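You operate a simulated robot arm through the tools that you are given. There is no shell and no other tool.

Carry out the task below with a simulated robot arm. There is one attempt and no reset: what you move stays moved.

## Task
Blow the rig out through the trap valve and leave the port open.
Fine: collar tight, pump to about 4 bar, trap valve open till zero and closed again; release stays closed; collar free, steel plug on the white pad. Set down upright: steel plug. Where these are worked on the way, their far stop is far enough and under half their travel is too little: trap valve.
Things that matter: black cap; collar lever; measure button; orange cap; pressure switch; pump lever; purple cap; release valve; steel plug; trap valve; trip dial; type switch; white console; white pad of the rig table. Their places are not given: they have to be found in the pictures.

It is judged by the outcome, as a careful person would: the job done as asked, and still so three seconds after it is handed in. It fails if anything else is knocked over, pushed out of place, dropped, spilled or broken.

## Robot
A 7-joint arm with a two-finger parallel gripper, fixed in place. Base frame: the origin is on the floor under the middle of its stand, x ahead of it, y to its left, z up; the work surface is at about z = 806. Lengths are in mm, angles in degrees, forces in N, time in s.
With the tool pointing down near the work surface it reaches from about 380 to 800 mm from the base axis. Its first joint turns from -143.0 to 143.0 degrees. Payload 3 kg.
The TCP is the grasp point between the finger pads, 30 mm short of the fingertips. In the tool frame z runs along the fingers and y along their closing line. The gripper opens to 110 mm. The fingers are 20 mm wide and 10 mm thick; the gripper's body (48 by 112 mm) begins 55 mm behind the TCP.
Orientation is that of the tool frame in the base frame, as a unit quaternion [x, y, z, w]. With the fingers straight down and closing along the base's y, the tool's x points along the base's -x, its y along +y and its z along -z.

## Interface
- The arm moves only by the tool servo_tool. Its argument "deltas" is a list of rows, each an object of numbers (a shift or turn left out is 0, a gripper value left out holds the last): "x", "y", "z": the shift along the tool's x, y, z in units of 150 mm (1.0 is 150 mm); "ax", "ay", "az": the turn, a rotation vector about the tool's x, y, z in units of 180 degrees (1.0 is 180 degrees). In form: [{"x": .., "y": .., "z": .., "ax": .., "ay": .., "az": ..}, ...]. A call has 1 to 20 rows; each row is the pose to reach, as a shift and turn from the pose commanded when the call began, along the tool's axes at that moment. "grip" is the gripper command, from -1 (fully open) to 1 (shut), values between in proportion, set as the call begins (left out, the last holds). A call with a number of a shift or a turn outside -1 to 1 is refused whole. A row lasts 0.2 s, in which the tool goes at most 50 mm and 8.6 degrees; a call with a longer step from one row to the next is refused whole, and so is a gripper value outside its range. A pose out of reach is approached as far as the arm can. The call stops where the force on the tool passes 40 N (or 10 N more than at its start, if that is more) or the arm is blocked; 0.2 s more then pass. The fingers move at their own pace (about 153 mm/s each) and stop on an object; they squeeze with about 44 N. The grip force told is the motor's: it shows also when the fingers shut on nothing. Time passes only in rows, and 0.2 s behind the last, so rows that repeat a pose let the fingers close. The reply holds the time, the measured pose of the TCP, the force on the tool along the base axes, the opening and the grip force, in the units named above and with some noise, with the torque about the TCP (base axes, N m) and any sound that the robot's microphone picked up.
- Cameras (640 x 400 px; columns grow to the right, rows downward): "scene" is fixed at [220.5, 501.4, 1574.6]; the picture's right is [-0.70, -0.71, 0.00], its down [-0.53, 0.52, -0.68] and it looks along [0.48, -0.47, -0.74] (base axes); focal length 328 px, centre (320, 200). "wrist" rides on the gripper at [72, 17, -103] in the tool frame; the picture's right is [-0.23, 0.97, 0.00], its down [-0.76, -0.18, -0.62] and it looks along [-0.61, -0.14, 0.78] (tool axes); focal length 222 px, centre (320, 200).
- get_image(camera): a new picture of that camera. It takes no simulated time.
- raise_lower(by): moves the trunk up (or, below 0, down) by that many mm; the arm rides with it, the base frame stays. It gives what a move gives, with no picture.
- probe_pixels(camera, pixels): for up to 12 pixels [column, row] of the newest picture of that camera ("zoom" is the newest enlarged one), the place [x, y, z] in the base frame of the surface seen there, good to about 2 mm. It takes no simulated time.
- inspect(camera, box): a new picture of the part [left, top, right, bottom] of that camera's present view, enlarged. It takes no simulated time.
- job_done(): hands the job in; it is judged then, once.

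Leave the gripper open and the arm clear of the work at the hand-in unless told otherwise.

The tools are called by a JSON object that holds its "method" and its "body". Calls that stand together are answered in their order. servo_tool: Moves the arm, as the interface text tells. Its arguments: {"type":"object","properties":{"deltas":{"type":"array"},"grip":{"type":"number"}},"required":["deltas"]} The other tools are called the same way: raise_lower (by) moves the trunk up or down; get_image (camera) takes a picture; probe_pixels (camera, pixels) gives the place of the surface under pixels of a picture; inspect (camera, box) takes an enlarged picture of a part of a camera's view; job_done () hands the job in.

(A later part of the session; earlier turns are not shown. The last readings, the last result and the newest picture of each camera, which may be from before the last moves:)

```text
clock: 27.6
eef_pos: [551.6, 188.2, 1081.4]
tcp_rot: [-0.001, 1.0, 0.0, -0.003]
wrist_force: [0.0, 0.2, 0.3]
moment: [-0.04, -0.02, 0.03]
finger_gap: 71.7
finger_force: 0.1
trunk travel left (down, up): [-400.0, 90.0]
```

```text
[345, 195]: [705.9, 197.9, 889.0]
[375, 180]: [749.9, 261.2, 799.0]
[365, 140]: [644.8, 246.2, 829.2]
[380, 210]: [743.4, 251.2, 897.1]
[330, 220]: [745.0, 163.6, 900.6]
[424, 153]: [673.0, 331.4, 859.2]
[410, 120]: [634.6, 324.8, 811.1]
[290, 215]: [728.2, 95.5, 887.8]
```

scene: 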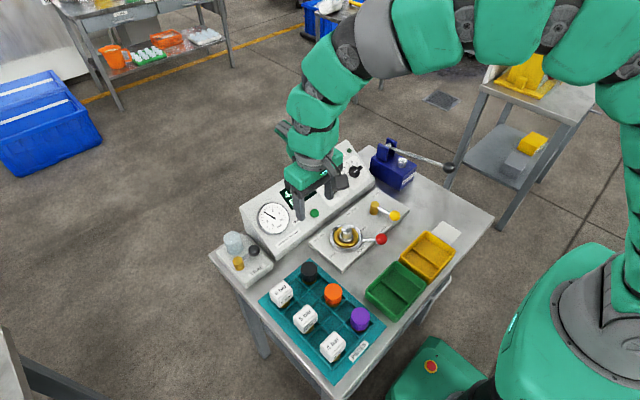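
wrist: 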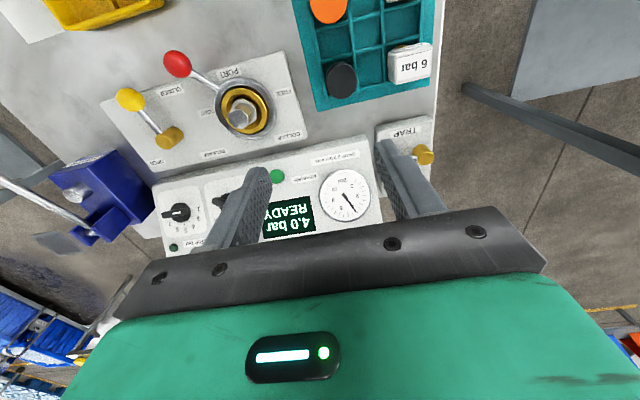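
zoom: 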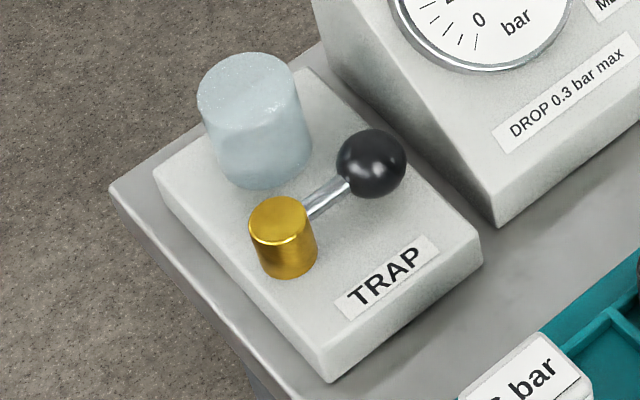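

The console slopes from z≈829 at x=645 to z≈920 at x=770 and its side wall is at y≈251, so I approach with the fingers closing along x (turn −90° about tool z), which keeps them clear of it. I move above the trap ball at z≈960 while turning.

{"method": "servo_tool", "body": {"deltas": [{"x": -0.079, "y": 0.058, "z": 0.05, "az": -0.0454}, {"x": -0.158, "y": 0.116, "z": 0.1, "az": -0.0909}, {"x": -0.237, "y": 0.174, "z": 0.15, "az": -0.1363}, {"x": -0.316, "y": 0.232, "z": 0.2, "az": -0.1818}, {"x": -0.395, "y": 0.29, "z": 0.25, "az": -0.2272}, {"x": -0.474, "y": 0.348, "z": 0.3, "az": -0.2727}, {"x": -0.553, "y": 0.407, "z": 0.35, "az": -0.3181}, {"x": -0.632, "y": 0.465, "z": 0.4, "az": -0.3636}, {"x": -0.711, "y": 0.523, "z": 0.45, "az": -0.409}, {"x": -0.79, "y": 0.581, "z": 0.5, "az": -0.4545}, {"x": -0.869, "y": 0.639, "z": 0.55, "az": -0.5}, {"x": -0.869, "y": 0.639, "z": 0.6, "az": -0.5}], "grip": 0.18}}

{"method": "get_image", "body": {"camera": "wrist"}}

{"method": "get_image", "body": {"camera": "scene"}}

```text
clock: 30.2
eef_pos: [682.6, 286.6, 990.9]
tcp_rot: [0.708, -0.706, -0.003, 0.001]
wrist_force: [0.5, -0.7, -0.4]
moment: [-0.02, 0.0, -0.05]
finger_gap: 44.9
finger_force: 0.0
trunk travel left (down, up): [-400.0, 90.0]
```

```text
taken
```

wrist: 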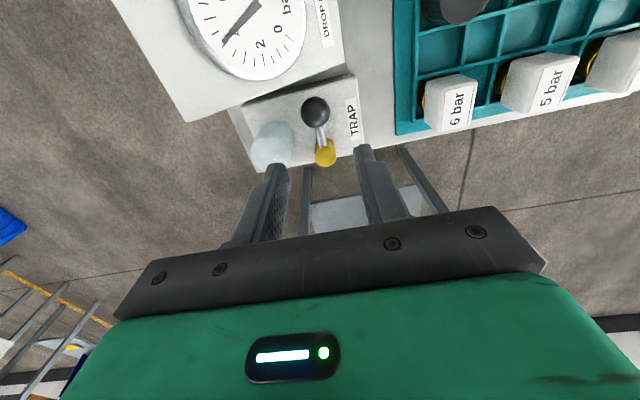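

```text
taken
```

scene: 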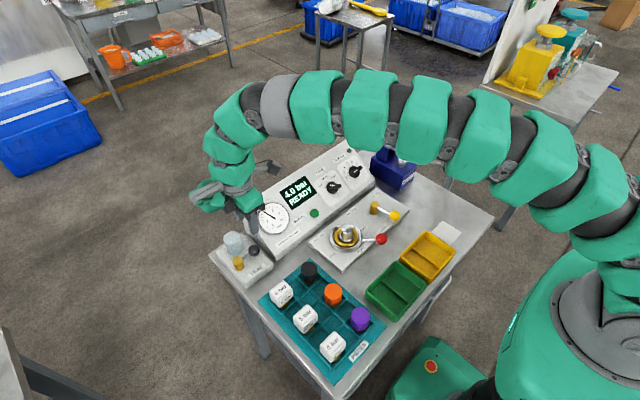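

Now the wrist view shows the trap well: ball at (315,110), post (325,152), pot (270,145). I probe them.

{"method": "inspect", "body": {"camera": "wrist", "box": [240, 70, 380, 180]}}

{"method": "probe_pixels", "body": {"camera": "wrist", "pixels": [[315, 110], [305, 110], [325, 110], [315, 99], [315, 120], [322, 135], [325, 155], [325, 147], [317, 155], [333, 155], [272, 140], [268, 152]]}}

```text
3.64 times, centred on (310, 125) of wrist
```

zoom: 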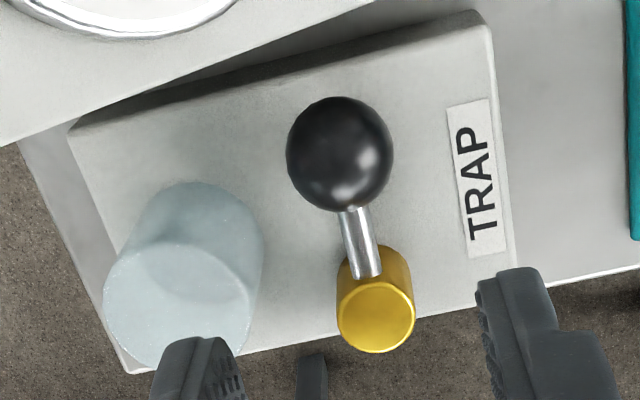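

```text
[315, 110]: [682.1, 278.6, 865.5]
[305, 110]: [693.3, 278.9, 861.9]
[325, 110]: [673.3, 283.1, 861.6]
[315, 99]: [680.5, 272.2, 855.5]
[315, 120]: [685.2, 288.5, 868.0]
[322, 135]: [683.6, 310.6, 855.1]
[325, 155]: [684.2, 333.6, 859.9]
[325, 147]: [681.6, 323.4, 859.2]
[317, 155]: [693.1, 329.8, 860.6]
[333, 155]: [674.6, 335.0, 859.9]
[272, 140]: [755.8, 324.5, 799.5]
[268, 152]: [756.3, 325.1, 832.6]
```

Ball centre about (683,285,853), post axis (684,333), so the handle radius is about 48–49. I descend over the ball, slightly offset, 40 mm opening, keeping clear of the pot.

{"method": "servo_tool", "body": {"deltas": [{"x": 0.024, "y": 0.017, "z": 0.1}, {"x": 0.024, "y": 0.017, "z": 0.3}, {"x": 0.024, "y": 0.017, "z": 0.5}, {"x": 0.024, "y": 0.017, "z": 0.65}, {"x": 0.024, "y": 0.017, "z": 0.73}, {"x": 0.024, "y": 0.017, "z": 0.773}, {"x": 0.024, "y": 0.017, "z": 0.773}], "grip": 0.27}}

{"method": "get_image", "body": {"camera": "wrist"}}

{"method": "inspect", "body": {"camera": "scene", "box": [180, 150, 340, 290]}}

```text
clock: 31.8
eef_pos: [676.7, 282.7, 875.2]
tcp_rot: [0.708, -0.706, -0.004, 0.002]
wrist_force: [-0.3, 0.1, 0.6]
moment: [-0.01, -0.01, 0.01]
finger_gap: 40.2
finger_force: 0.1
trunk travel left (down, up): [-400.0, 90.0]
```

```text
taken
```

wrist: 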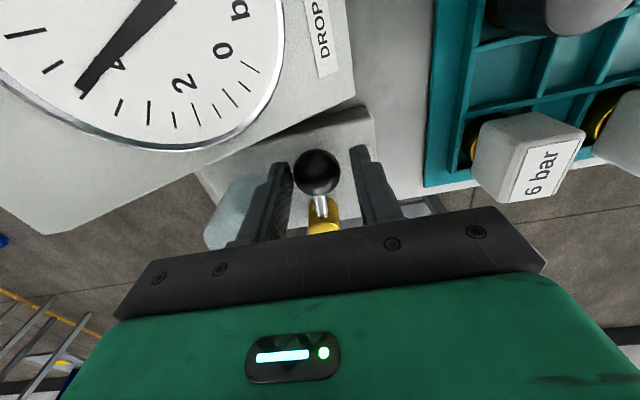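

```text
2.86 times, centred on (260, 220) of scene
```

zoom: 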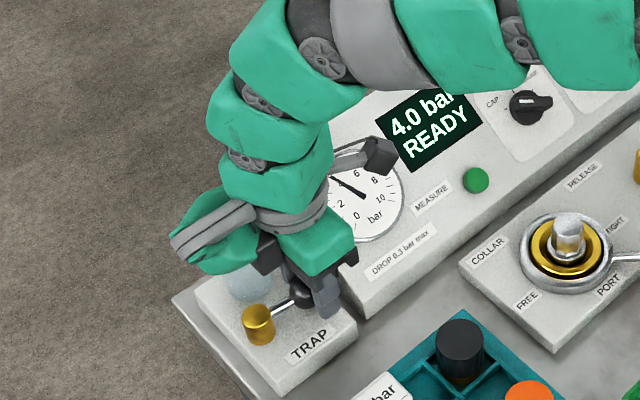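

The ball is between the fingers and still 4.0 bar. I swing the handle toward -x along its arc, turning the tool with it, first to about 60°.

{"method": "servo_tool", "body": {"deltas": [{"x": -0.017, "y": 0.033, "az": 0.0417}, {"x": -0.031, "y": 0.075, "az": 0.0833}, {"x": -0.049, "y": 0.113, "az": 0.125}, {"x": -0.073, "y": 0.149, "az": 0.1667}, {"x": -0.101, "y": 0.182, "az": 0.2083}, {"x": -0.133, "y": 0.21, "az": 0.25}, {"x": -0.169, "y": 0.235, "az": 0.2917}, {"x": -0.207, "y": 0.254, "az": 0.3333}], "grip": 0.27}}

{"method": "get_image", "body": {"camera": "wrist"}}

{"method": "inspect", "body": {"camera": "scene", "box": [180, 150, 340, 290]}}

```text
clock: 33.6
eef_pos: [638.9, 312.8, 875.6]
tcp_rot: [-0.259, 0.966, 0.002, -0.003]
wrist_force: [1.1, -1.0, 0.2]
moment: [0.0, -0.04, 0.04]
finger_gap: 40.8
finger_force: 1.1
trunk travel left (down, up): [-400.0, 90.0]
```

```text
taken
```

wrist: 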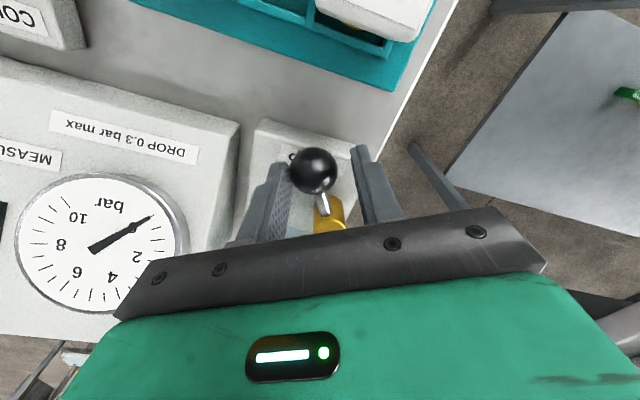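

```text
2.86 times, centred on (260, 220) of scene
```

zoom: 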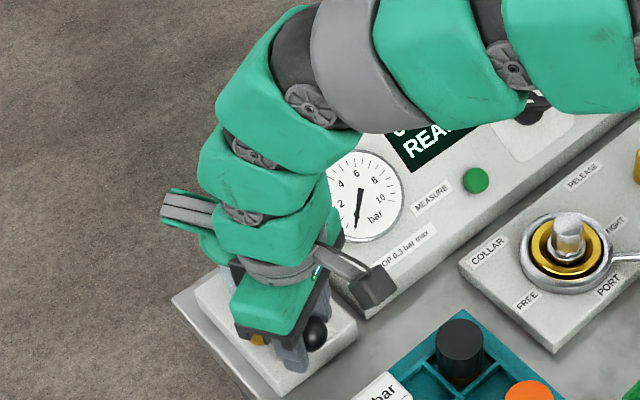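

The gauge has fallen nearly to zero. I continue to the far stop to be sure the valve is properly open.

{"method": "servo_tool", "body": {"deltas": [{"x": -0.007, "y": 0.042, "az": 0.0417}, {"x": -0.021, "y": 0.083, "az": 0.0833}, {"x": -0.04, "y": 0.122, "az": 0.125}, {"x": -0.064, "y": 0.158, "az": 0.1667}, {"x": -0.091, "y": 0.19, "az": 0.2083}], "grip": 0.27}}

{"method": "get_image", "body": {"camera": "wrist"}}

{"method": "get_image", "body": {"camera": "scene"}}

```text
clock: 34.4
eef_pos: [639.8, 320.4, 875.9]
tcp_rot: [-0.088, 0.996, -0.001, -0.004]
wrist_force: [8.1, -24.8, -7.5]
moment: [-0.43, -0.18, 0.12]
finger_gap: 53.5
finger_force: 13.6
trunk travel left (down, up): [-400.0, 90.0]
stopped in row 3: the force on the tool passed its limit at 44 N (the readings are from after the stop); the commanded pose is now the measured one
```

```text
taken
```

wrist: 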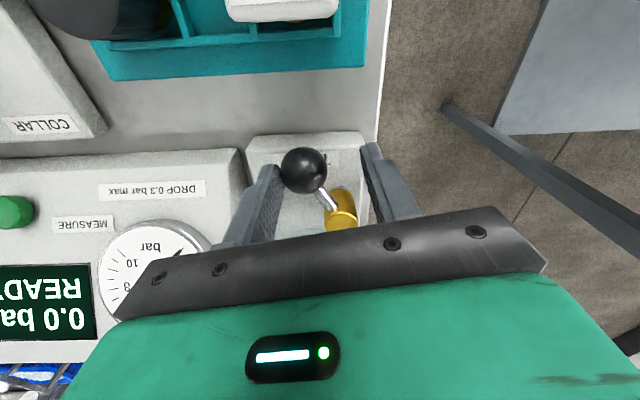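

```text
taken
```

scene: 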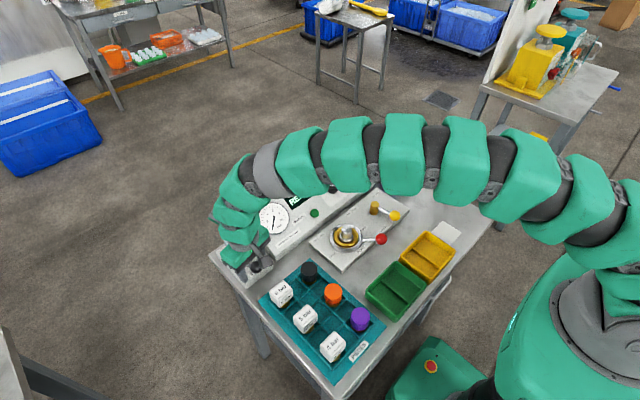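

The far stop is reached (44 N) and the display in the wrist picture reads 0.0 bar. I check the ball's place and the display enlarged before closing.

{"method": "probe_pixels", "body": {"camera": "wrist", "pixels": [[303, 170], [292, 170], [314, 170], [340, 218]]}}

{"method": "inspect", "body": {"camera": "wrist", "box": [0, 180, 220, 345]}}

```text
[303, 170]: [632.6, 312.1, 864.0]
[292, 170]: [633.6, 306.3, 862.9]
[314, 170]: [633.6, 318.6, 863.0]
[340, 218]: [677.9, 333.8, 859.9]
```

```text
2.42 times, centred on (110, 262) of wrist
```

zoom: 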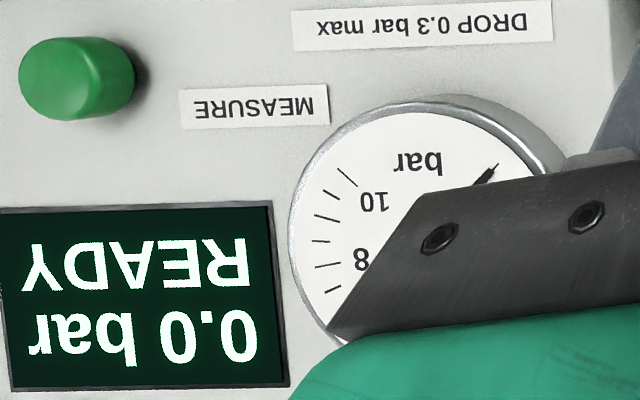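

Display confirmed at 0.0 bar with the valve at its far stop. I centre the fingers on the ball again, aligned with the handle, then grip it to swing it closed.

{"method": "servo_tool", "body": {"deltas": [{"x": 0.004, "y": -0.021, "az": -0.03}, {"x": 0.008, "y": -0.042, "az": -0.06}, {"x": 0.0125, "y": -0.063, "az": -0.092}, {"x": 0.0125, "y": -0.063, "az": -0.092}], "grip": 0.2}}

{"method": "get_image", "body": {"camera": "wrist"}}

```text
clock: 35.4
eef_pos: [637.3, 317.2, 877.0]
tcp_rot: [-0.233, 0.972, 0.0, -0.002]
wrist_force: [1.2, -6.4, 2.4]
moment: [-0.23, -0.1, -0.05]
finger_gap: 47.3
finger_force: 2.9
trunk travel left (down, up): [-400.0, 90.0]
```

```text
taken
```

wrist: 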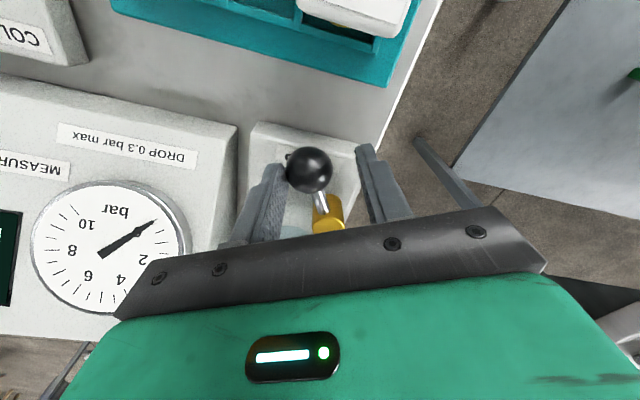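

The fingers still need to move about 7 mm back along their closing line. I do that and then close on the ball.

{"method": "servo_tool", "body": {"deltas": [{"x": 0.005, "y": -0.02}, {"x": 0.005, "y": -0.045}, {"x": 0.005, "y": -0.045}], "grip": 0.2}}

{"method": "get_image", "body": {"camera": "wrist"}}

```text
clock: 36.2
eef_pos: [639.6, 309.6, 876.1]
tcp_rot: [-0.233, 0.973, -0.001, -0.003]
wrist_force: [-0.6, -0.5, -0.3]
moment: [0.0, -0.02, -0.01]
finger_gap: 44.1
finger_force: 0.1
trunk travel left (down, up): [-400.0, 90.0]
```

```text
taken
```

wrist: 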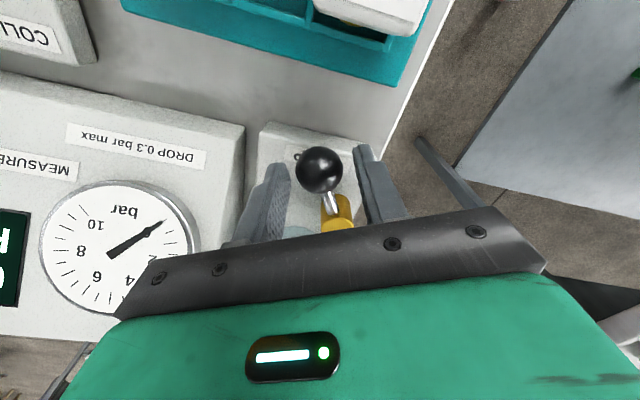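

The ball is centred. I close on it.

{"method": "servo_tool", "body": {"deltas": [{"x": 0.0}, {"x": 0.0}, {"x": 0.0}], "grip": 1.0}}

```text
clock: 37.0
eef_pos: [639.9, 309.8, 875.8]
tcp_rot: [-0.232, 0.973, 0.0, -0.002]
wrist_force: [2.8, -7.0, 0.1]
moment: [-0.21, -0.09, -0.11]
finger_gap: 31.0
finger_force: 45.0
trunk travel left (down, up): [-400.0, 90.0]
```

The ball is gripped (31 mm). I swing it back along its arc toward closed (-y direction), turning the tool with it.

{"method": "servo_tool", "body": {"deltas": [{"x": -0.003, "y": -0.043, "az": -0.041}, {"x": -0.011, "y": -0.085, "az": -0.083}, {"x": -0.024, "y": -0.126, "az": -0.124}, {"x": -0.044, "y": -0.165, "az": -0.166}, {"x": -0.067, "y": -0.201, "az": -0.208}, {"x": -0.096, "y": -0.233, "az": -0.249}, {"x": -0.128, "y": -0.262, "az": -0.291}, {"x": -0.156, "y": -0.282, "az": -0.324}], "grip": 1.0}}

{"method": "get_image", "body": {"camera": "wrist"}}

```text
clock: 38.8
eef_pos: [679.8, 282.3, 875.8]
tcp_rot: [-0.678, 0.735, 0.001, -0.001]
wrist_force: [7.4, -1.0, 0.2]
moment: [0.16, -0.22, -0.43]
finger_gap: 31.2
finger_force: 45.0
trunk travel left (down, up): [-400.0, 90.0]
```

```text
taken
```

wrist: 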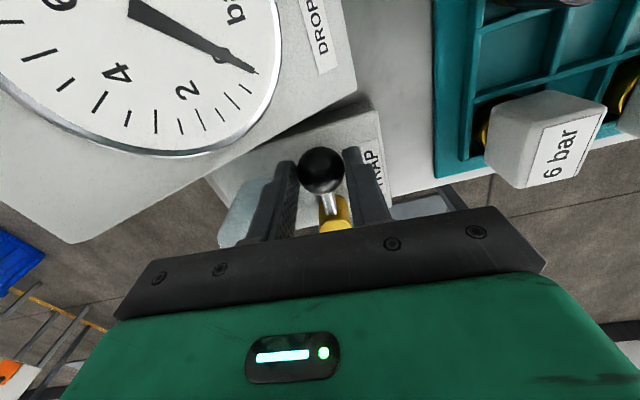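

The handle is nearly back. I push on in small steps until the closed stop is felt.

{"method": "servo_tool", "body": {"deltas": [{"x": -0.002, "y": -0.013, "az": -0.01}, {"x": -0.002, "y": -0.027, "az": -0.02}, {"x": -0.002, "y": -0.04, "az": -0.025}, {"x": -0.002, "y": -0.053, "az": -0.025}, {"x": -0.002, "y": -0.067, "az": -0.025}], "grip": 1.0}}

{"method": "get_image", "body": {"camera": "wrist"}}

```text
clock: 40.0
eef_pos: [686.4, 281.9, 875.2]
tcp_rot: [-0.706, 0.708, 0.002, -0.004]
wrist_force: [-30.5, -9.2, -6.1]
moment: [-0.01, 0.79, 0.62]
finger_gap: 30.9
finger_force: 44.8
trunk travel left (down, up): [-400.0, 90.0]
```

```text
taken
```

wrist: 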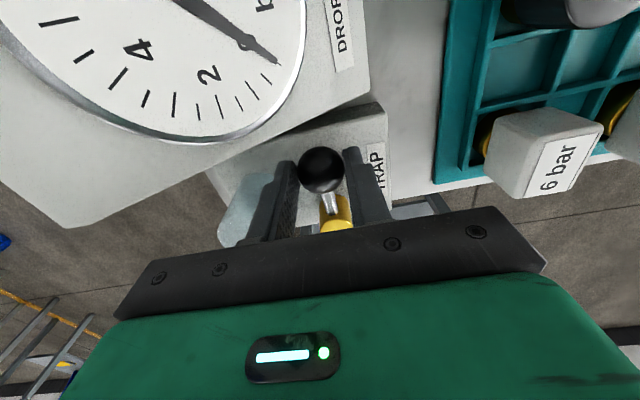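

30 N at the closed stop: the trap valve is shut. I open the fingers modestly (38 mm, the pot is near) and lift straight up.

{"method": "servo_tool", "body": {"deltas": [{"y": 0.02}, {"y": 0.025}, {"y": 0.025}, {"y": 0.025, "z": -0.1}, {"y": 0.025, "z": -0.3}, {"y": 0.025, "z": -0.55}, {"y": 0.025, "z": -0.8}, {"y": 0.025, "z": -1.0}], "grip": 0.31}}

{"method": "get_image", "body": {"camera": "wrist"}}

{"method": "get_image", "body": {"camera": "scene"}}

```text
clock: 41.8
eef_pos: [686.0, 282.4, 1028.2]
tcp_rot: [-0.706, 0.708, 0.001, -0.001]
wrist_force: [-0.9, 0.5, -0.6]
moment: [-0.04, -0.01, 0.0]
finger_gap: 38.0
finger_force: 0.1
trunk travel left (down, up): [-400.0, 90.0]
```

```text
taken
```

wrist: 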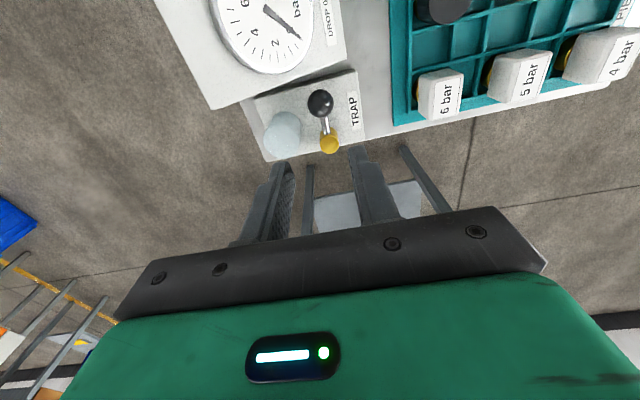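

```text
taken
```

scene: 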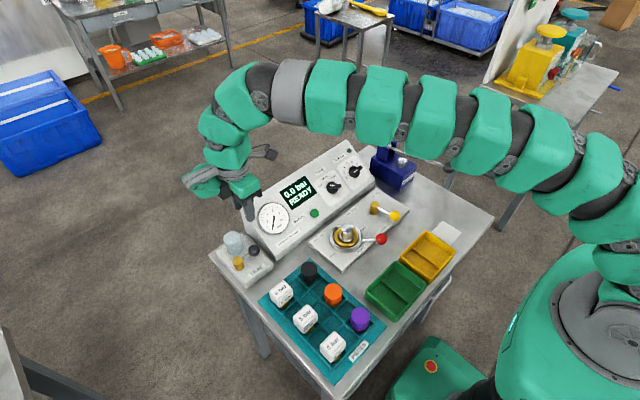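

{"method": "probe_pixels", "body": {"camera": "wrist", "pixels": [[321, 103], [310, 103], [332, 103], [330, 143], [328, 125]]}}

{"method": "inspect", "body": {"camera": "scene", "box": [205, 222, 285, 292]}}

{"method": "inspect", "body": {"camera": "scene", "box": [240, 140, 480, 300]}}

```text
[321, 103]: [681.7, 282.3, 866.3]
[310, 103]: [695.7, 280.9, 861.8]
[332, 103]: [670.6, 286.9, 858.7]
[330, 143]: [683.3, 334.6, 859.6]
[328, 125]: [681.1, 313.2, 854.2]
```

```text
5.71 times, centred on (245, 257) of scene
```

zoom: 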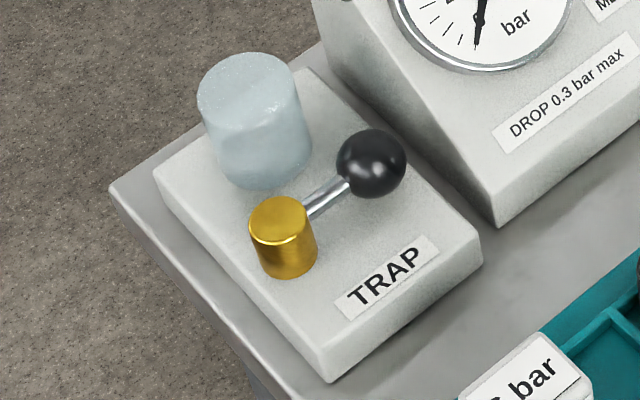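

```text
2.50 times, centred on (360, 220) of scene
```

zoom: 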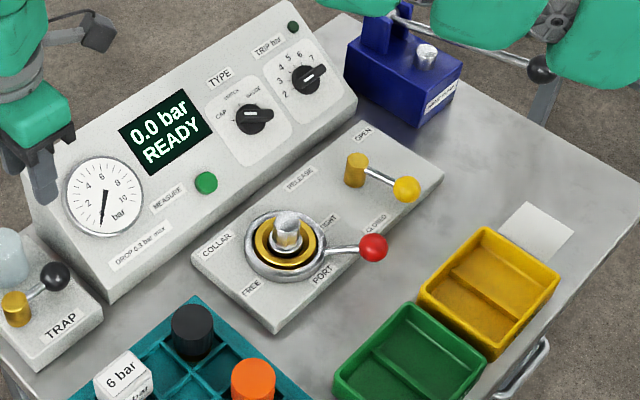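

The trap handle is back exactly where it was and the display stays at 0.0 bar. Now back to the collar: I turn the tool back and move toward it at height.

{"method": "servo_tool", "body": {"deltas": [{"x": 0.08, "y": 0.08, "az": 0.045}, {"x": 0.16, "y": 0.16, "az": 0.09}, {"x": 0.24, "y": 0.24, "az": 0.135}, {"x": 0.32, "y": 0.32, "az": 0.18}, {"x": 0.4, "y": 0.4, "az": 0.225}, {"x": 0.48, "y": 0.48, "az": 0.27}, {"x": 0.56, "y": 0.56, "az": 0.315}, {"x": 0.64, "y": 0.64, "az": 0.36}, {"x": 0.72, "y": 0.72, "az": 0.405}, {"x": 0.8, "y": 0.8, "az": 0.45}, {"x": 0.88, "y": 0.9, "az": 0.497}, {"x": 0.88, "y": 0.9, "az": 0.497}], "grip": 0.18}}

{"method": "get_image", "body": {"camera": "wrist"}}

```text
clock: 44.4
eef_pos: [550.0, 150.0, 1026.7]
tcp_rot: [-0.002, 1.0, -0.001, -0.001]
wrist_force: [-0.4, -0.4, 0.2]
moment: [0.02, -0.02, -0.03]
finger_gap: 45.1
finger_force: 0.0
trunk travel left (down, up): [-400.0, 90.0]
```

```text
taken
```

wrist: 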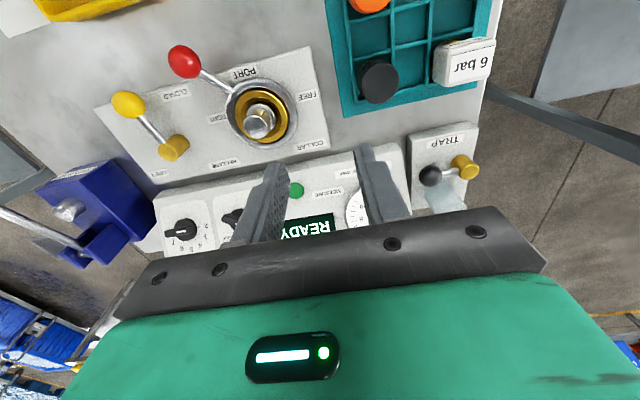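

I probe the red ball at (184,61) and the plug and ring from here.

{"method": "probe_pixels", "body": {"camera": "wrist", "pixels": [[184, 61], [176, 58], [193, 64], [184, 50], [184, 73], [215, 83], [262, 122], [255, 118], [270, 115], [247, 82], [293, 125], [232, 108]]}}

{"method": "probe_pixels", "body": {"camera": "scene", "pixels": [[381, 239], [377, 239], [385, 239], [381, 235], [381, 243]]}}

```text
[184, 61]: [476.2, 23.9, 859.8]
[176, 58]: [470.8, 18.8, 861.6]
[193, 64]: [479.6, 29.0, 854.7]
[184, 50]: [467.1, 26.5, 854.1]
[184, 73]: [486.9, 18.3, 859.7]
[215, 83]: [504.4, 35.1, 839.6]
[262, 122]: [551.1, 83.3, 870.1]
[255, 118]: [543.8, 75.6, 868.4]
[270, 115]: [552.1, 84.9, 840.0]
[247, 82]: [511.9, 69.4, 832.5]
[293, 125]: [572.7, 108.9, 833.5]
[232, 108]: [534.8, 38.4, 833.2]
```

```text
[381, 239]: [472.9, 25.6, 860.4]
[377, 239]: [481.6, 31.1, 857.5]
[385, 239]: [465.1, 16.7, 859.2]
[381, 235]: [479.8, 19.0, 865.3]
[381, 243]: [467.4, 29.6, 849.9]
```

The ball is at about (476.7,17.3,848). I move over it and then come down straddling it.

{"method": "servo_tool", "body": {"deltas": [{"x": 0.1, "y": -0.18}, {"x": 0.2, "y": -0.36}, {"x": 0.3, "y": -0.54}, {"x": 0.4, "y": -0.72}, {"x": 0.49, "y": -0.885}, {"x": 0.49, "y": -0.885}, {"x": 0.49, "y": -0.885, "z": 0.25}, {"x": 0.49, "y": -0.885, "z": 0.5}, {"x": 0.49, "y": -0.885, "z": 0.7}], "grip": 0.18}}

{"method": "get_image", "body": {"camera": "wrist"}}

```text
clock: 46.4
eef_pos: [479.0, 17.8, 921.3]
tcp_rot: [-0.003, 1.0, -0.001, -0.003]
wrist_force: [-0.4, 0.1, 0.5]
moment: [-0.03, -0.02, -0.02]
finger_gap: 45.0
finger_force: 0.0
trunk travel left (down, up): [-400.0, 90.0]
```

```text
taken
```

wrist: 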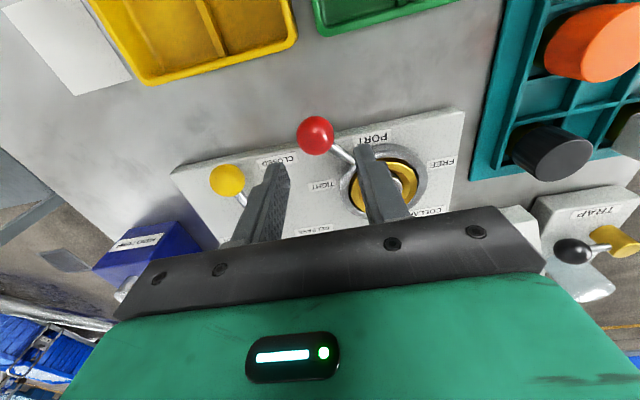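

I come down the last 52 mm onto the ball.

{"method": "servo_tool", "body": {"deltas": [{"x": 0.017, "z": 0.15}, {"x": 0.017, "z": 0.27}, {"x": 0.017, "z": 0.347}, {"x": 0.017, "z": 0.347}], "grip": 0.18}}

{"method": "get_image", "body": {"camera": "wrist"}}

```text
clock: 47.4
eef_pos: [475.9, 17.6, 871.3]
tcp_rot: [-0.002, 1.0, -0.002, -0.002]
wrist_force: [0.1, -0.5, -0.2]
moment: [-0.02, -0.03, 0.01]
finger_gap: 45.4
finger_force: 0.0
trunk travel left (down, up): [-400.0, 90.0]
```

```text
taken
```

wrist: 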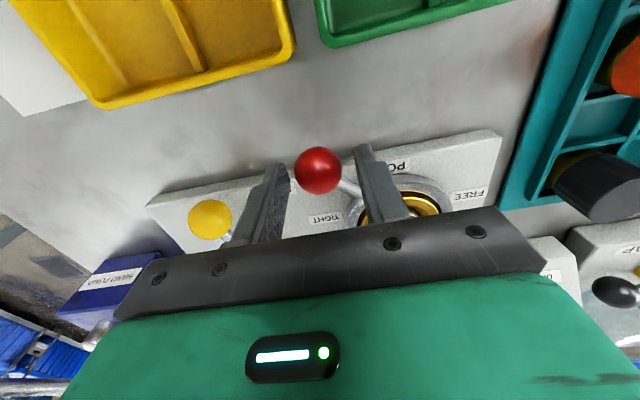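

The ball sits between the fingers. I push it back along its arc (toward +y, FREE) until the stop.

{"method": "servo_tool", "body": {"deltas": [{"x": 0.014, "y": 0.045}, {"x": 0.028, "y": 0.089}, {"x": 0.054, "y": 0.136}, {"x": 0.075, "y": 0.186}, {"x": 0.093, "y": 0.237}, {"x": 0.105, "y": 0.29}, {"x": 0.113, "y": 0.343}, {"x": 0.117, "y": 0.397}, {"x": 0.115, "y": 0.451}, {"x": 0.109, "y": 0.505}, {"x": 0.098, "y": 0.558}, {"x": 0.083, "y": 0.61}, {"x": 0.063, "y": 0.66}, {"x": 0.039, "y": 0.709}, {"x": 0.011, "y": 0.755}, {"x": -0.008, "y": 0.781}, {"x": -0.035, "y": 0.815}, {"x": -0.057, "y": 0.839}], "grip": 0.18}}

{"method": "get_image", "body": {"camera": "wrist"}}

```text
clock: 51.2
eef_pos: [481.8, 142.1, 871.4]
tcp_rot: [-0.002, 1.0, 0.0, -0.002]
wrist_force: [-15.4, -35.2, -1.5]
moment: [-0.79, 0.34, -0.38]
finger_gap: 62.8
finger_force: 18.0
trunk travel left (down, up): [-400.0, 90.0]
```

```text
taken
```

wrist: 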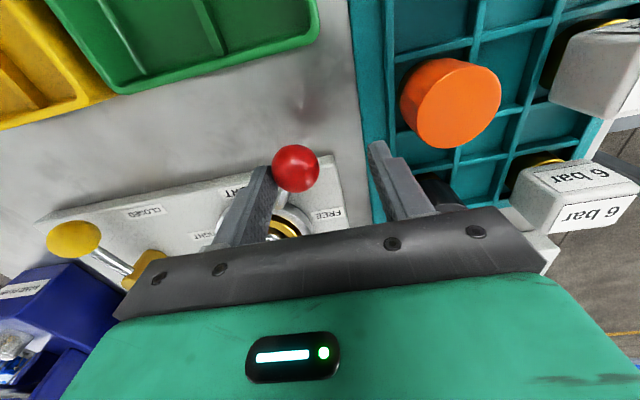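

The lever reached its FREE stop (38 N). I back off, centre on the ball and lift straight up.

{"method": "servo_tool", "body": {"deltas": [{"x": 0.02, "y": -0.06}, {"x": 0.035, "y": -0.105}, {"x": 0.035, "y": -0.105}, {"x": 0.035, "y": -0.105, "z": -0.1}, {"x": 0.035, "y": -0.105, "z": -0.3}, {"x": 0.035, "y": -0.105, "z": -0.55}, {"x": 0.035, "y": -0.105, "z": -0.8}], "grip": 0.1}}

{"method": "get_image", "body": {"camera": "wrist"}}

{"method": "get_image", "body": {"camera": "scene"}}

```text
clock: 52.8
eef_pos: [476.9, 127.7, 991.6]
tcp_rot: [-0.003, 1.0, -0.001, -0.003]
wrist_force: [-0.8, 0.9, 0.5]
moment: [0.0, 0.05, 0.06]
finger_gap: 49.4
finger_force: 0.1
trunk travel left (down, up): [-400.0, 90.0]
```

```text
taken
```

wrist: 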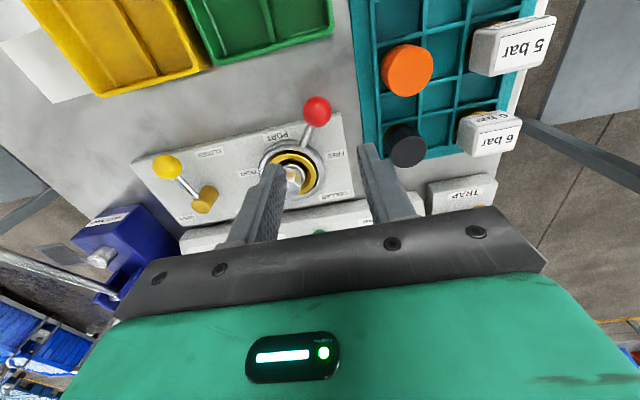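

```text
taken
```

scene: 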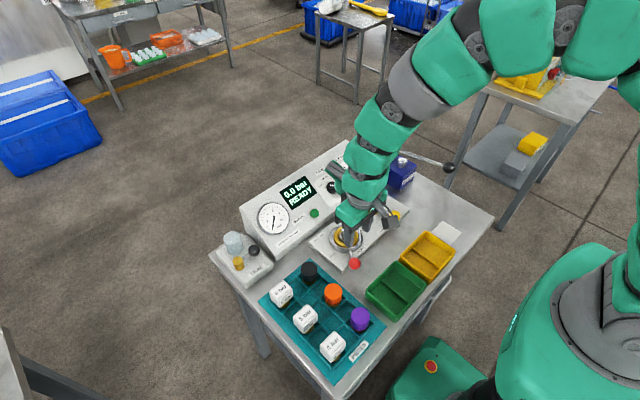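

The collar is back at FREE and the display shows 0.0 bar. Now the steel plug: I shift to look at it from between the fingers and measure it.

{"method": "servo_tool", "body": {"deltas": [{"x": -0.02, "y": -0.19, "z": -0.05}, {"x": -0.05, "y": -0.37, "z": -0.1}, {"x": -0.05, "y": -0.37, "z": -0.1}], "grip": -0.3}}

{"method": "get_image", "body": {"camera": "wrist"}}

{"method": "inspect", "body": {"camera": "wrist", "box": [270, 80, 390, 200]}}

```text
clock: 53.6
eef_pos: [485.8, 70.6, 1005.1]
tcp_rot: [-0.002, 1.0, -0.001, 0.0]
wrist_force: [-0.2, -0.7, 1.1]
moment: [0.0, 0.0, -0.01]
finger_gap: 71.6
finger_force: 0.1
trunk travel left (down, up): [-400.0, 90.0]
```

```text
taken
```

wrist: 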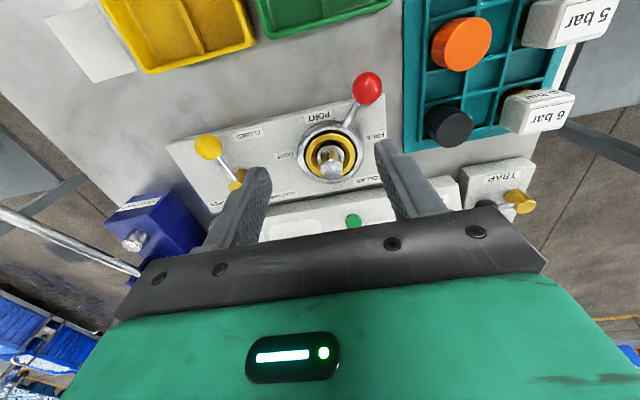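

```text
3.33 times, centred on (330, 140) of wrist
```

zoom: 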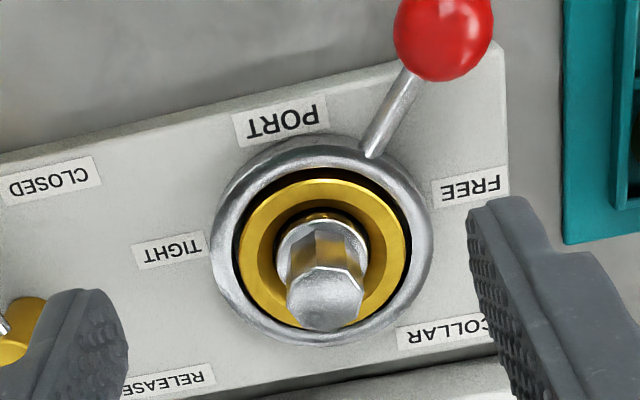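

{"method": "probe_pixels", "body": {"camera": "zoom", "pixels": [[325, 298], [295, 290], [358, 290], [325, 270], [325, 325], [300, 240], [350, 240], [325, 245], [285, 250], [362, 250], [322, 220], [322, 195]]}}

{"method": "inspect", "body": {"camera": "scene", "box": [320, 205, 400, 275]}}

{"method": "probe_pixels", "body": {"camera": "zoom", "pixels": [[215, 165], [200, 165], [230, 165], [215, 200], [215, 235], [215, 255], [190, 240], [240, 240], [160, 235], [270, 235]]}}

```text
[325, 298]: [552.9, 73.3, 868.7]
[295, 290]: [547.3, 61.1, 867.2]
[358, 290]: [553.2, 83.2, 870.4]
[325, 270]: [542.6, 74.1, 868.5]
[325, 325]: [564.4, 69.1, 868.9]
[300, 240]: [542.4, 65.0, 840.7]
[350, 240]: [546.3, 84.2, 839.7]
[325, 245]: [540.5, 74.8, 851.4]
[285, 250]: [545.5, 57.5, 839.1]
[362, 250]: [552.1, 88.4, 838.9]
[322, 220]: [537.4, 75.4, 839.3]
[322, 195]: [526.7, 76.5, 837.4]
```

```text
5.71 times, centred on (360, 240) of scene
```

zoom: 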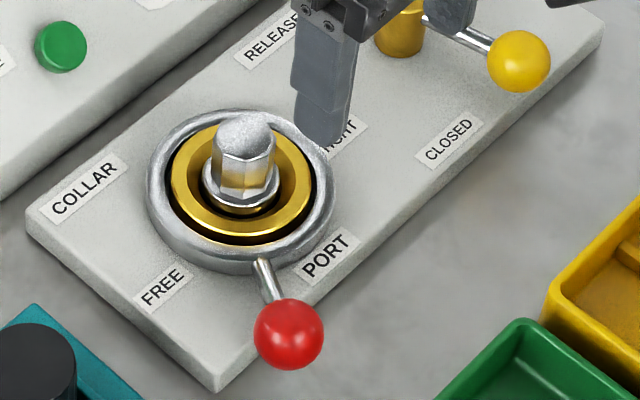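

```text
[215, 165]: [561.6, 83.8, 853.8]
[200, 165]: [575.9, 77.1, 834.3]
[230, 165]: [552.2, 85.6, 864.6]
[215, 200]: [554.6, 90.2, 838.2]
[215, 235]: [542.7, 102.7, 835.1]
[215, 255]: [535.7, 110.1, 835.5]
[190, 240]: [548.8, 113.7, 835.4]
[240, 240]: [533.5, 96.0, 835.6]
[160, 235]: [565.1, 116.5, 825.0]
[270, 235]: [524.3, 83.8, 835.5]
```

The plug head spans about z 840–869 and about 24 mm across, centred near (553,72). I zoom in tighter to see its flats.

{"method": "inspect", "body": {"camera": "wrist", "box": [305, 135, 355, 185]}}

{"method": "inspect", "body": {"camera": "scene", "box": [335, 218, 365, 248]}}

```text
8.00 times, centred on (330, 160) of wrist
```

zoom: 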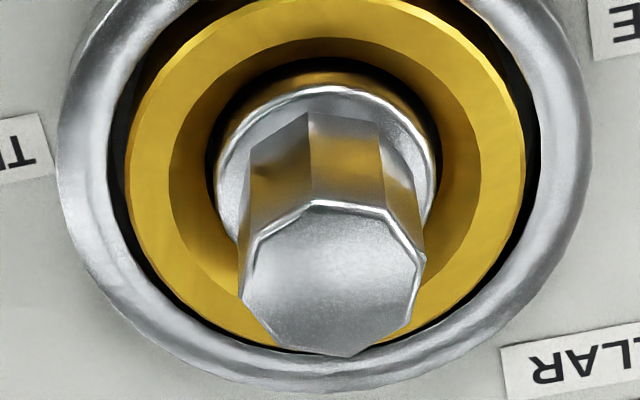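

```text
13.33 times, centred on (350, 233) of scene
```

zoom: 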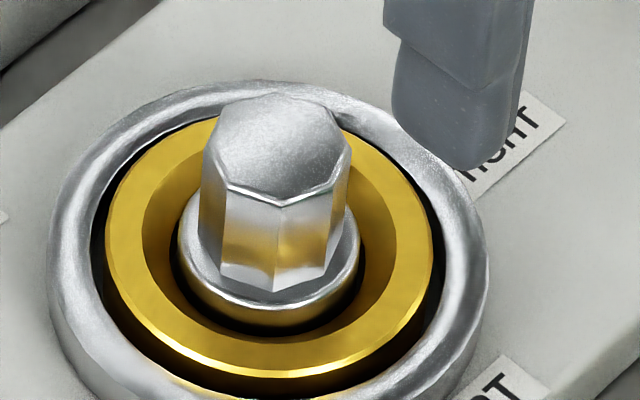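

The head is an octagon with corners pointing along base x and y, so I turn the tool 22.5° to close on its flats. I move above it at z≈960 with the turn.

{"method": "servo_tool", "body": {"deltas": [{"x": -0.1, "y": 0.002, "z": 0.05, "az": -0.03}, {"x": -0.2, "y": 0.004, "z": 0.1, "az": -0.06}, {"x": -0.3, "y": 0.006, "z": 0.17, "az": -0.09}, {"x": -0.4, "y": 0.008, "z": 0.24, "az": -0.115}, {"x": -0.445, "y": 0.009, "z": 0.3, "az": -0.125}, {"x": -0.445, "y": 0.009, "z": 0.3, "az": -0.125}], "grip": 0.09}}

{"method": "get_image", "body": {"camera": "wrist"}}

{"method": "inspect", "body": {"camera": "scene", "box": [310, 180, 410, 280]}}

```text
clock: 55.0
eef_pos: [551.3, 73.7, 959.3]
tcp_rot: [-0.198, 0.98, 0.0, -0.002]
wrist_force: [0.0, -0.2, 0.8]
moment: [-0.02, 0.0, 0.04]
finger_gap: 50.3
finger_force: 0.0
trunk travel left (down, up): [-400.0, 90.0]
```

```text
taken
```

wrist: 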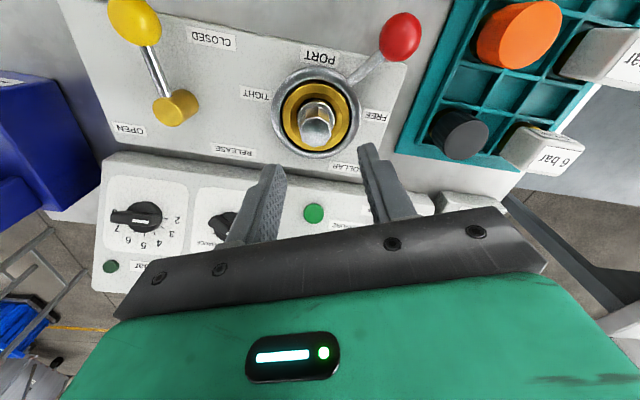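

```text
4.00 times, centred on (360, 230) of scene
```

zoom: 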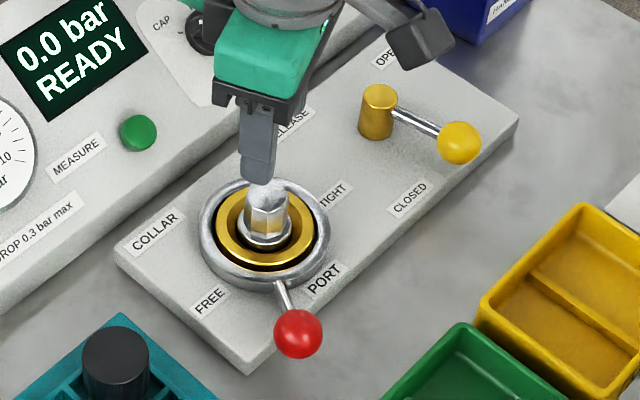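

I probe the plug's top around (317,128) to centre on it.

{"method": "inspect", "body": {"camera": "wrist", "box": [285, 90, 350, 155]}}

{"method": "probe_pixels", "body": {"camera": "wrist", "pixels": [[317, 130], [306, 130], [327, 130], [317, 122], [317, 142], [304, 105], [332, 105], [283, 112], [355, 112]]}}

```text
6.15 times, centred on (318, 122) of wrist
```

zoom: 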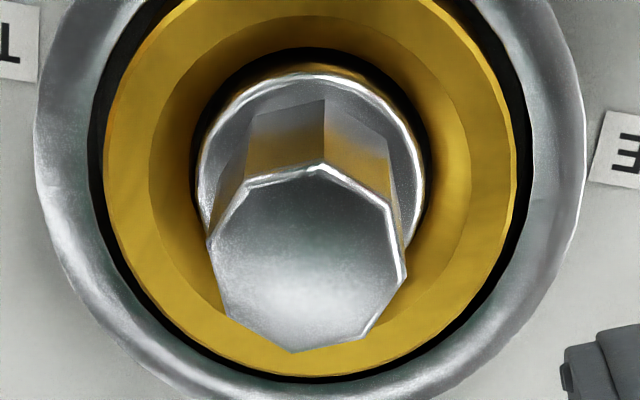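

```text
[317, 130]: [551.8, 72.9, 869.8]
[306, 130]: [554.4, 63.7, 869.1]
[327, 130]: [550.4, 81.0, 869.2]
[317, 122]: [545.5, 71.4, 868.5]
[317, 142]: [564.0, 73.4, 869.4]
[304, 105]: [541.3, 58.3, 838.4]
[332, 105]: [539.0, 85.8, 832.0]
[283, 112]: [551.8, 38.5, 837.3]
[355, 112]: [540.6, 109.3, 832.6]
```

Plug centre is about (553,72). I descend so the fingertips stop about 3 mm above its flange (TCP z≈873).

{"method": "servo_tool", "body": {"deltas": [{"x": -0.006, "y": -0.015, "z": 0.15}, {"x": -0.006, "y": -0.015, "z": 0.3}, {"x": -0.006, "y": -0.015, "z": 0.42}, {"x": -0.006, "y": -0.015, "z": 0.52}, {"x": -0.006, "y": -0.015, "z": 0.575}, {"x": -0.006, "y": -0.015, "z": 0.575}], "grip": 0.09}}

{"method": "get_image", "body": {"camera": "wrist"}}

{"method": "inspect", "body": {"camera": "scene", "box": [310, 180, 410, 280]}}

```text
clock: 56.4
eef_pos: [553.2, 70.9, 873.0]
tcp_rot: [-0.197, 0.98, -0.001, -0.002]
wrist_force: [0.2, 0.3, 0.6]
moment: [0.0, 0.02, -0.01]
finger_gap: 50.1
finger_force: 0.1
trunk travel left (down, up): [-400.0, 90.0]
```

```text
taken
```

wrist: 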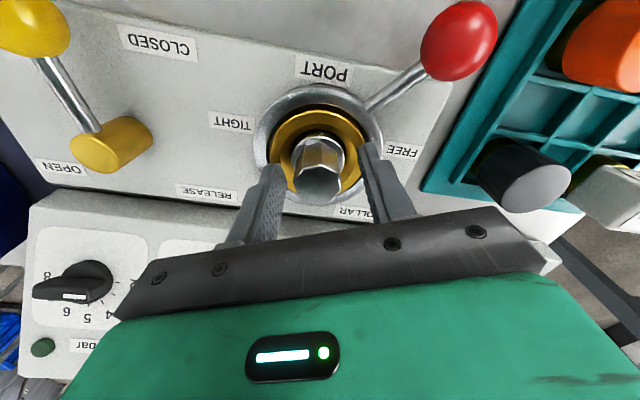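

```text
4.00 times, centred on (360, 230) of scene
```

zoom: 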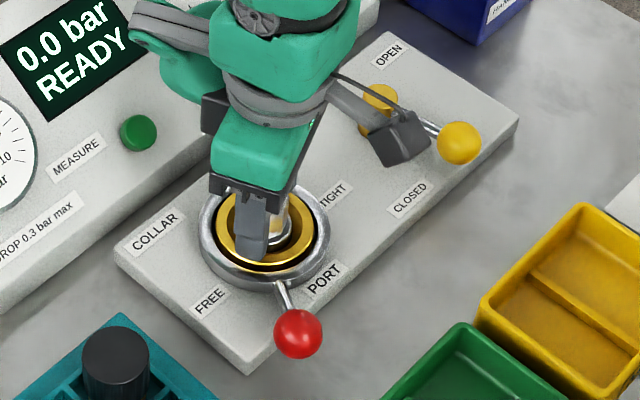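

The fingers straddle the plug head. I close on it.

{"method": "servo_tool", "body": {"deltas": [{"x": 0.0}, {"x": 0.0}, {"x": 0.0}], "grip": 1.0}}

```text
clock: 57.2
eef_pos: [554.2, 71.1, 873.6]
tcp_rot: [-0.198, 0.98, 0.0, -0.003]
wrist_force: [0.9, -0.7, 0.9]
moment: [0.0, 0.0, 0.0]
finger_gap: 27.3
finger_force: 44.0
trunk travel left (down, up): [-400.0, 90.0]
```

Gripped at 27.3 mm with almost no side force. I lift it slowly and straight, 60 mm first.

{"method": "servo_tool", "body": {"deltas": [{"z": -0.05}, {"z": -0.1}, {"z": -0.16}, {"z": -0.22}, {"z": -0.3}, {"z": -0.4}], "grip": 1.0}}

{"method": "get_image", "body": {"camera": "wrist"}}

{"method": "inspect", "body": {"camera": "scene", "box": [310, 170, 410, 280]}}

```text
clock: 58.6
eef_pos: [553.9, 72.2, 934.9]
tcp_rot: [-0.198, 0.98, 0.0, -0.002]
wrist_force: [-0.5, -0.2, -0.8]
moment: [-0.01, 0.01, 0.02]
finger_gap: 27.0
finger_force: 44.2
trunk travel left (down, up): [-400.0, 90.0]
```

```text
taken
```

wrist: 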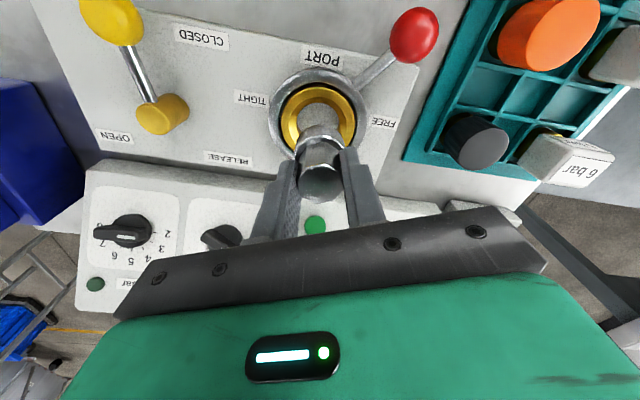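

```text
3.64 times, centred on (360, 225) of scene
```

zoom: 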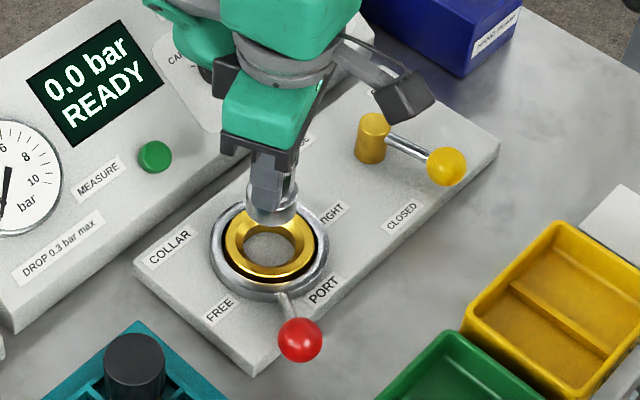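

The plug is out. I lift another 60 mm and then look at its lower end.

{"method": "servo_tool", "body": {"deltas": [{"z": -0.13}, {"z": -0.26}, {"z": -0.4}, {"z": -0.4}], "grip": 1.0}}

{"method": "inspect", "body": {"camera": "scene", "box": [320, 160, 400, 240]}}

{"method": "get_image", "body": {"camera": "wrist"}}

```text
clock: 59.6
eef_pos: [554.0, 72.4, 995.4]
tcp_rot: [-0.198, 0.98, 0.0, -0.003]
wrist_force: [-0.1, -0.3, -1.6]
moment: [0.01, 0.01, -0.03]
finger_gap: 27.3
finger_force: 44.1
trunk travel left (down, up): [-400.0, 90.0]
```

```text
5.00 times, centred on (360, 200) of scene
```

zoom: 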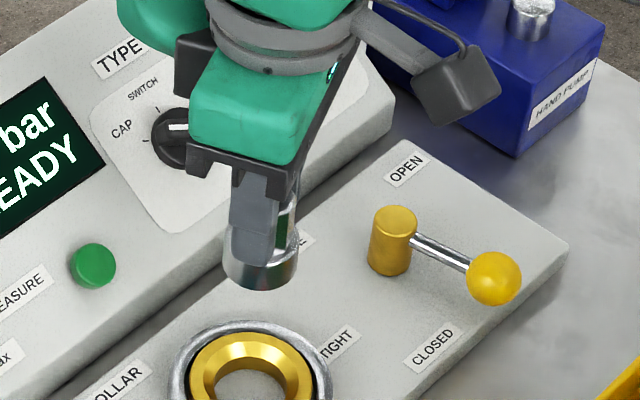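

```text
taken
```

wrist: 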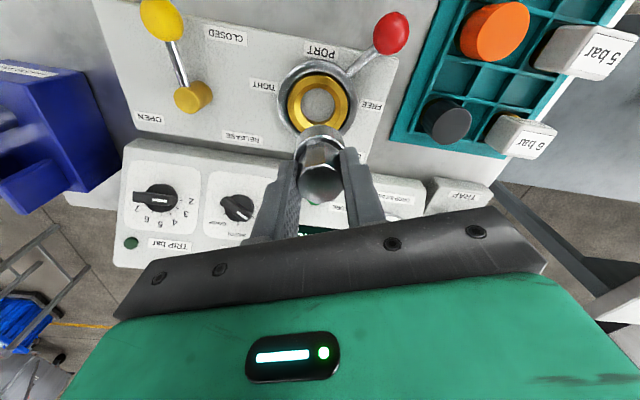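

I probe the plug's lower edge at around (262,283) in the enlarged picture.

{"method": "inspect", "body": {"camera": "scene", "box": [340, 190, 370, 220]}}

{"method": "probe_pixels", "body": {"camera": "zoom", "pixels": [[250, 280], [250, 300], [250, 320], [255, 335], [300, 260], [300, 290], [300, 310], [260, 345], [200, 280], [200, 300]]}}

```text
13.33 times, centred on (355, 205) of scene
```

zoom: 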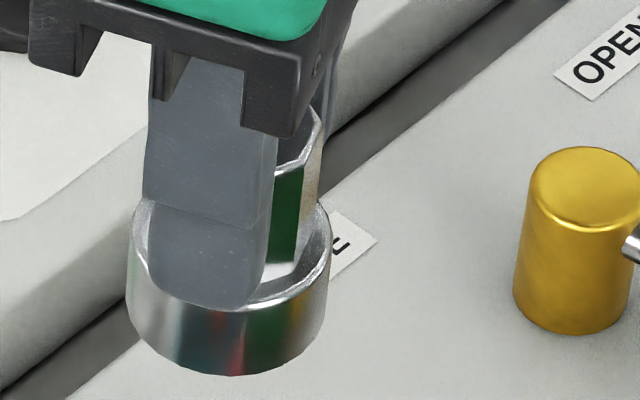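

```text
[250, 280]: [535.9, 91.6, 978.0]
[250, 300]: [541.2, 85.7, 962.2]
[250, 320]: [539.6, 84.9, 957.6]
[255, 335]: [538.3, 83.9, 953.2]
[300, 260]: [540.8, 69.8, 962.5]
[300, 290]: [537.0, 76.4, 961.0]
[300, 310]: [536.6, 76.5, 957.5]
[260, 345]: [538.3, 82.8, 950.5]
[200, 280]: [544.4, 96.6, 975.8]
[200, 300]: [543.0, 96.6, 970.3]
```

The plug's bottom is about 52 mm below the TCP. Now I locate the white pad precisely.

{"method": "inspect", "body": {"camera": "scene", "box": [415, 205, 485, 260]}}

{"method": "probe_pixels", "body": {"camera": "scene", "pixels": [[443, 222], [460, 232], [451, 243], [433, 232], [447, 232], [440, 226], [456, 238], [427, 234], [452, 247]]}}

```text
7.27 times, centred on (450, 232) of scene
```

zoom: 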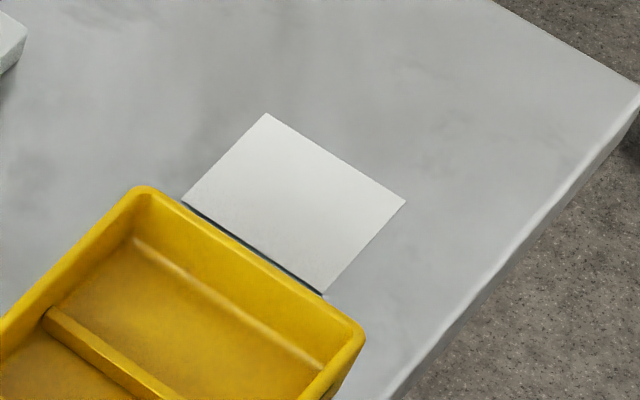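

```text
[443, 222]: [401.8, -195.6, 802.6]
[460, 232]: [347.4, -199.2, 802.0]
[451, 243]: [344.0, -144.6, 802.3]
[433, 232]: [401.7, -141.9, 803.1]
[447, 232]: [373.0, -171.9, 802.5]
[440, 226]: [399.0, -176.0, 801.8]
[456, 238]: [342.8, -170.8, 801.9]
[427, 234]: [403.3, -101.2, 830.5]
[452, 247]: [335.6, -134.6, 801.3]
```

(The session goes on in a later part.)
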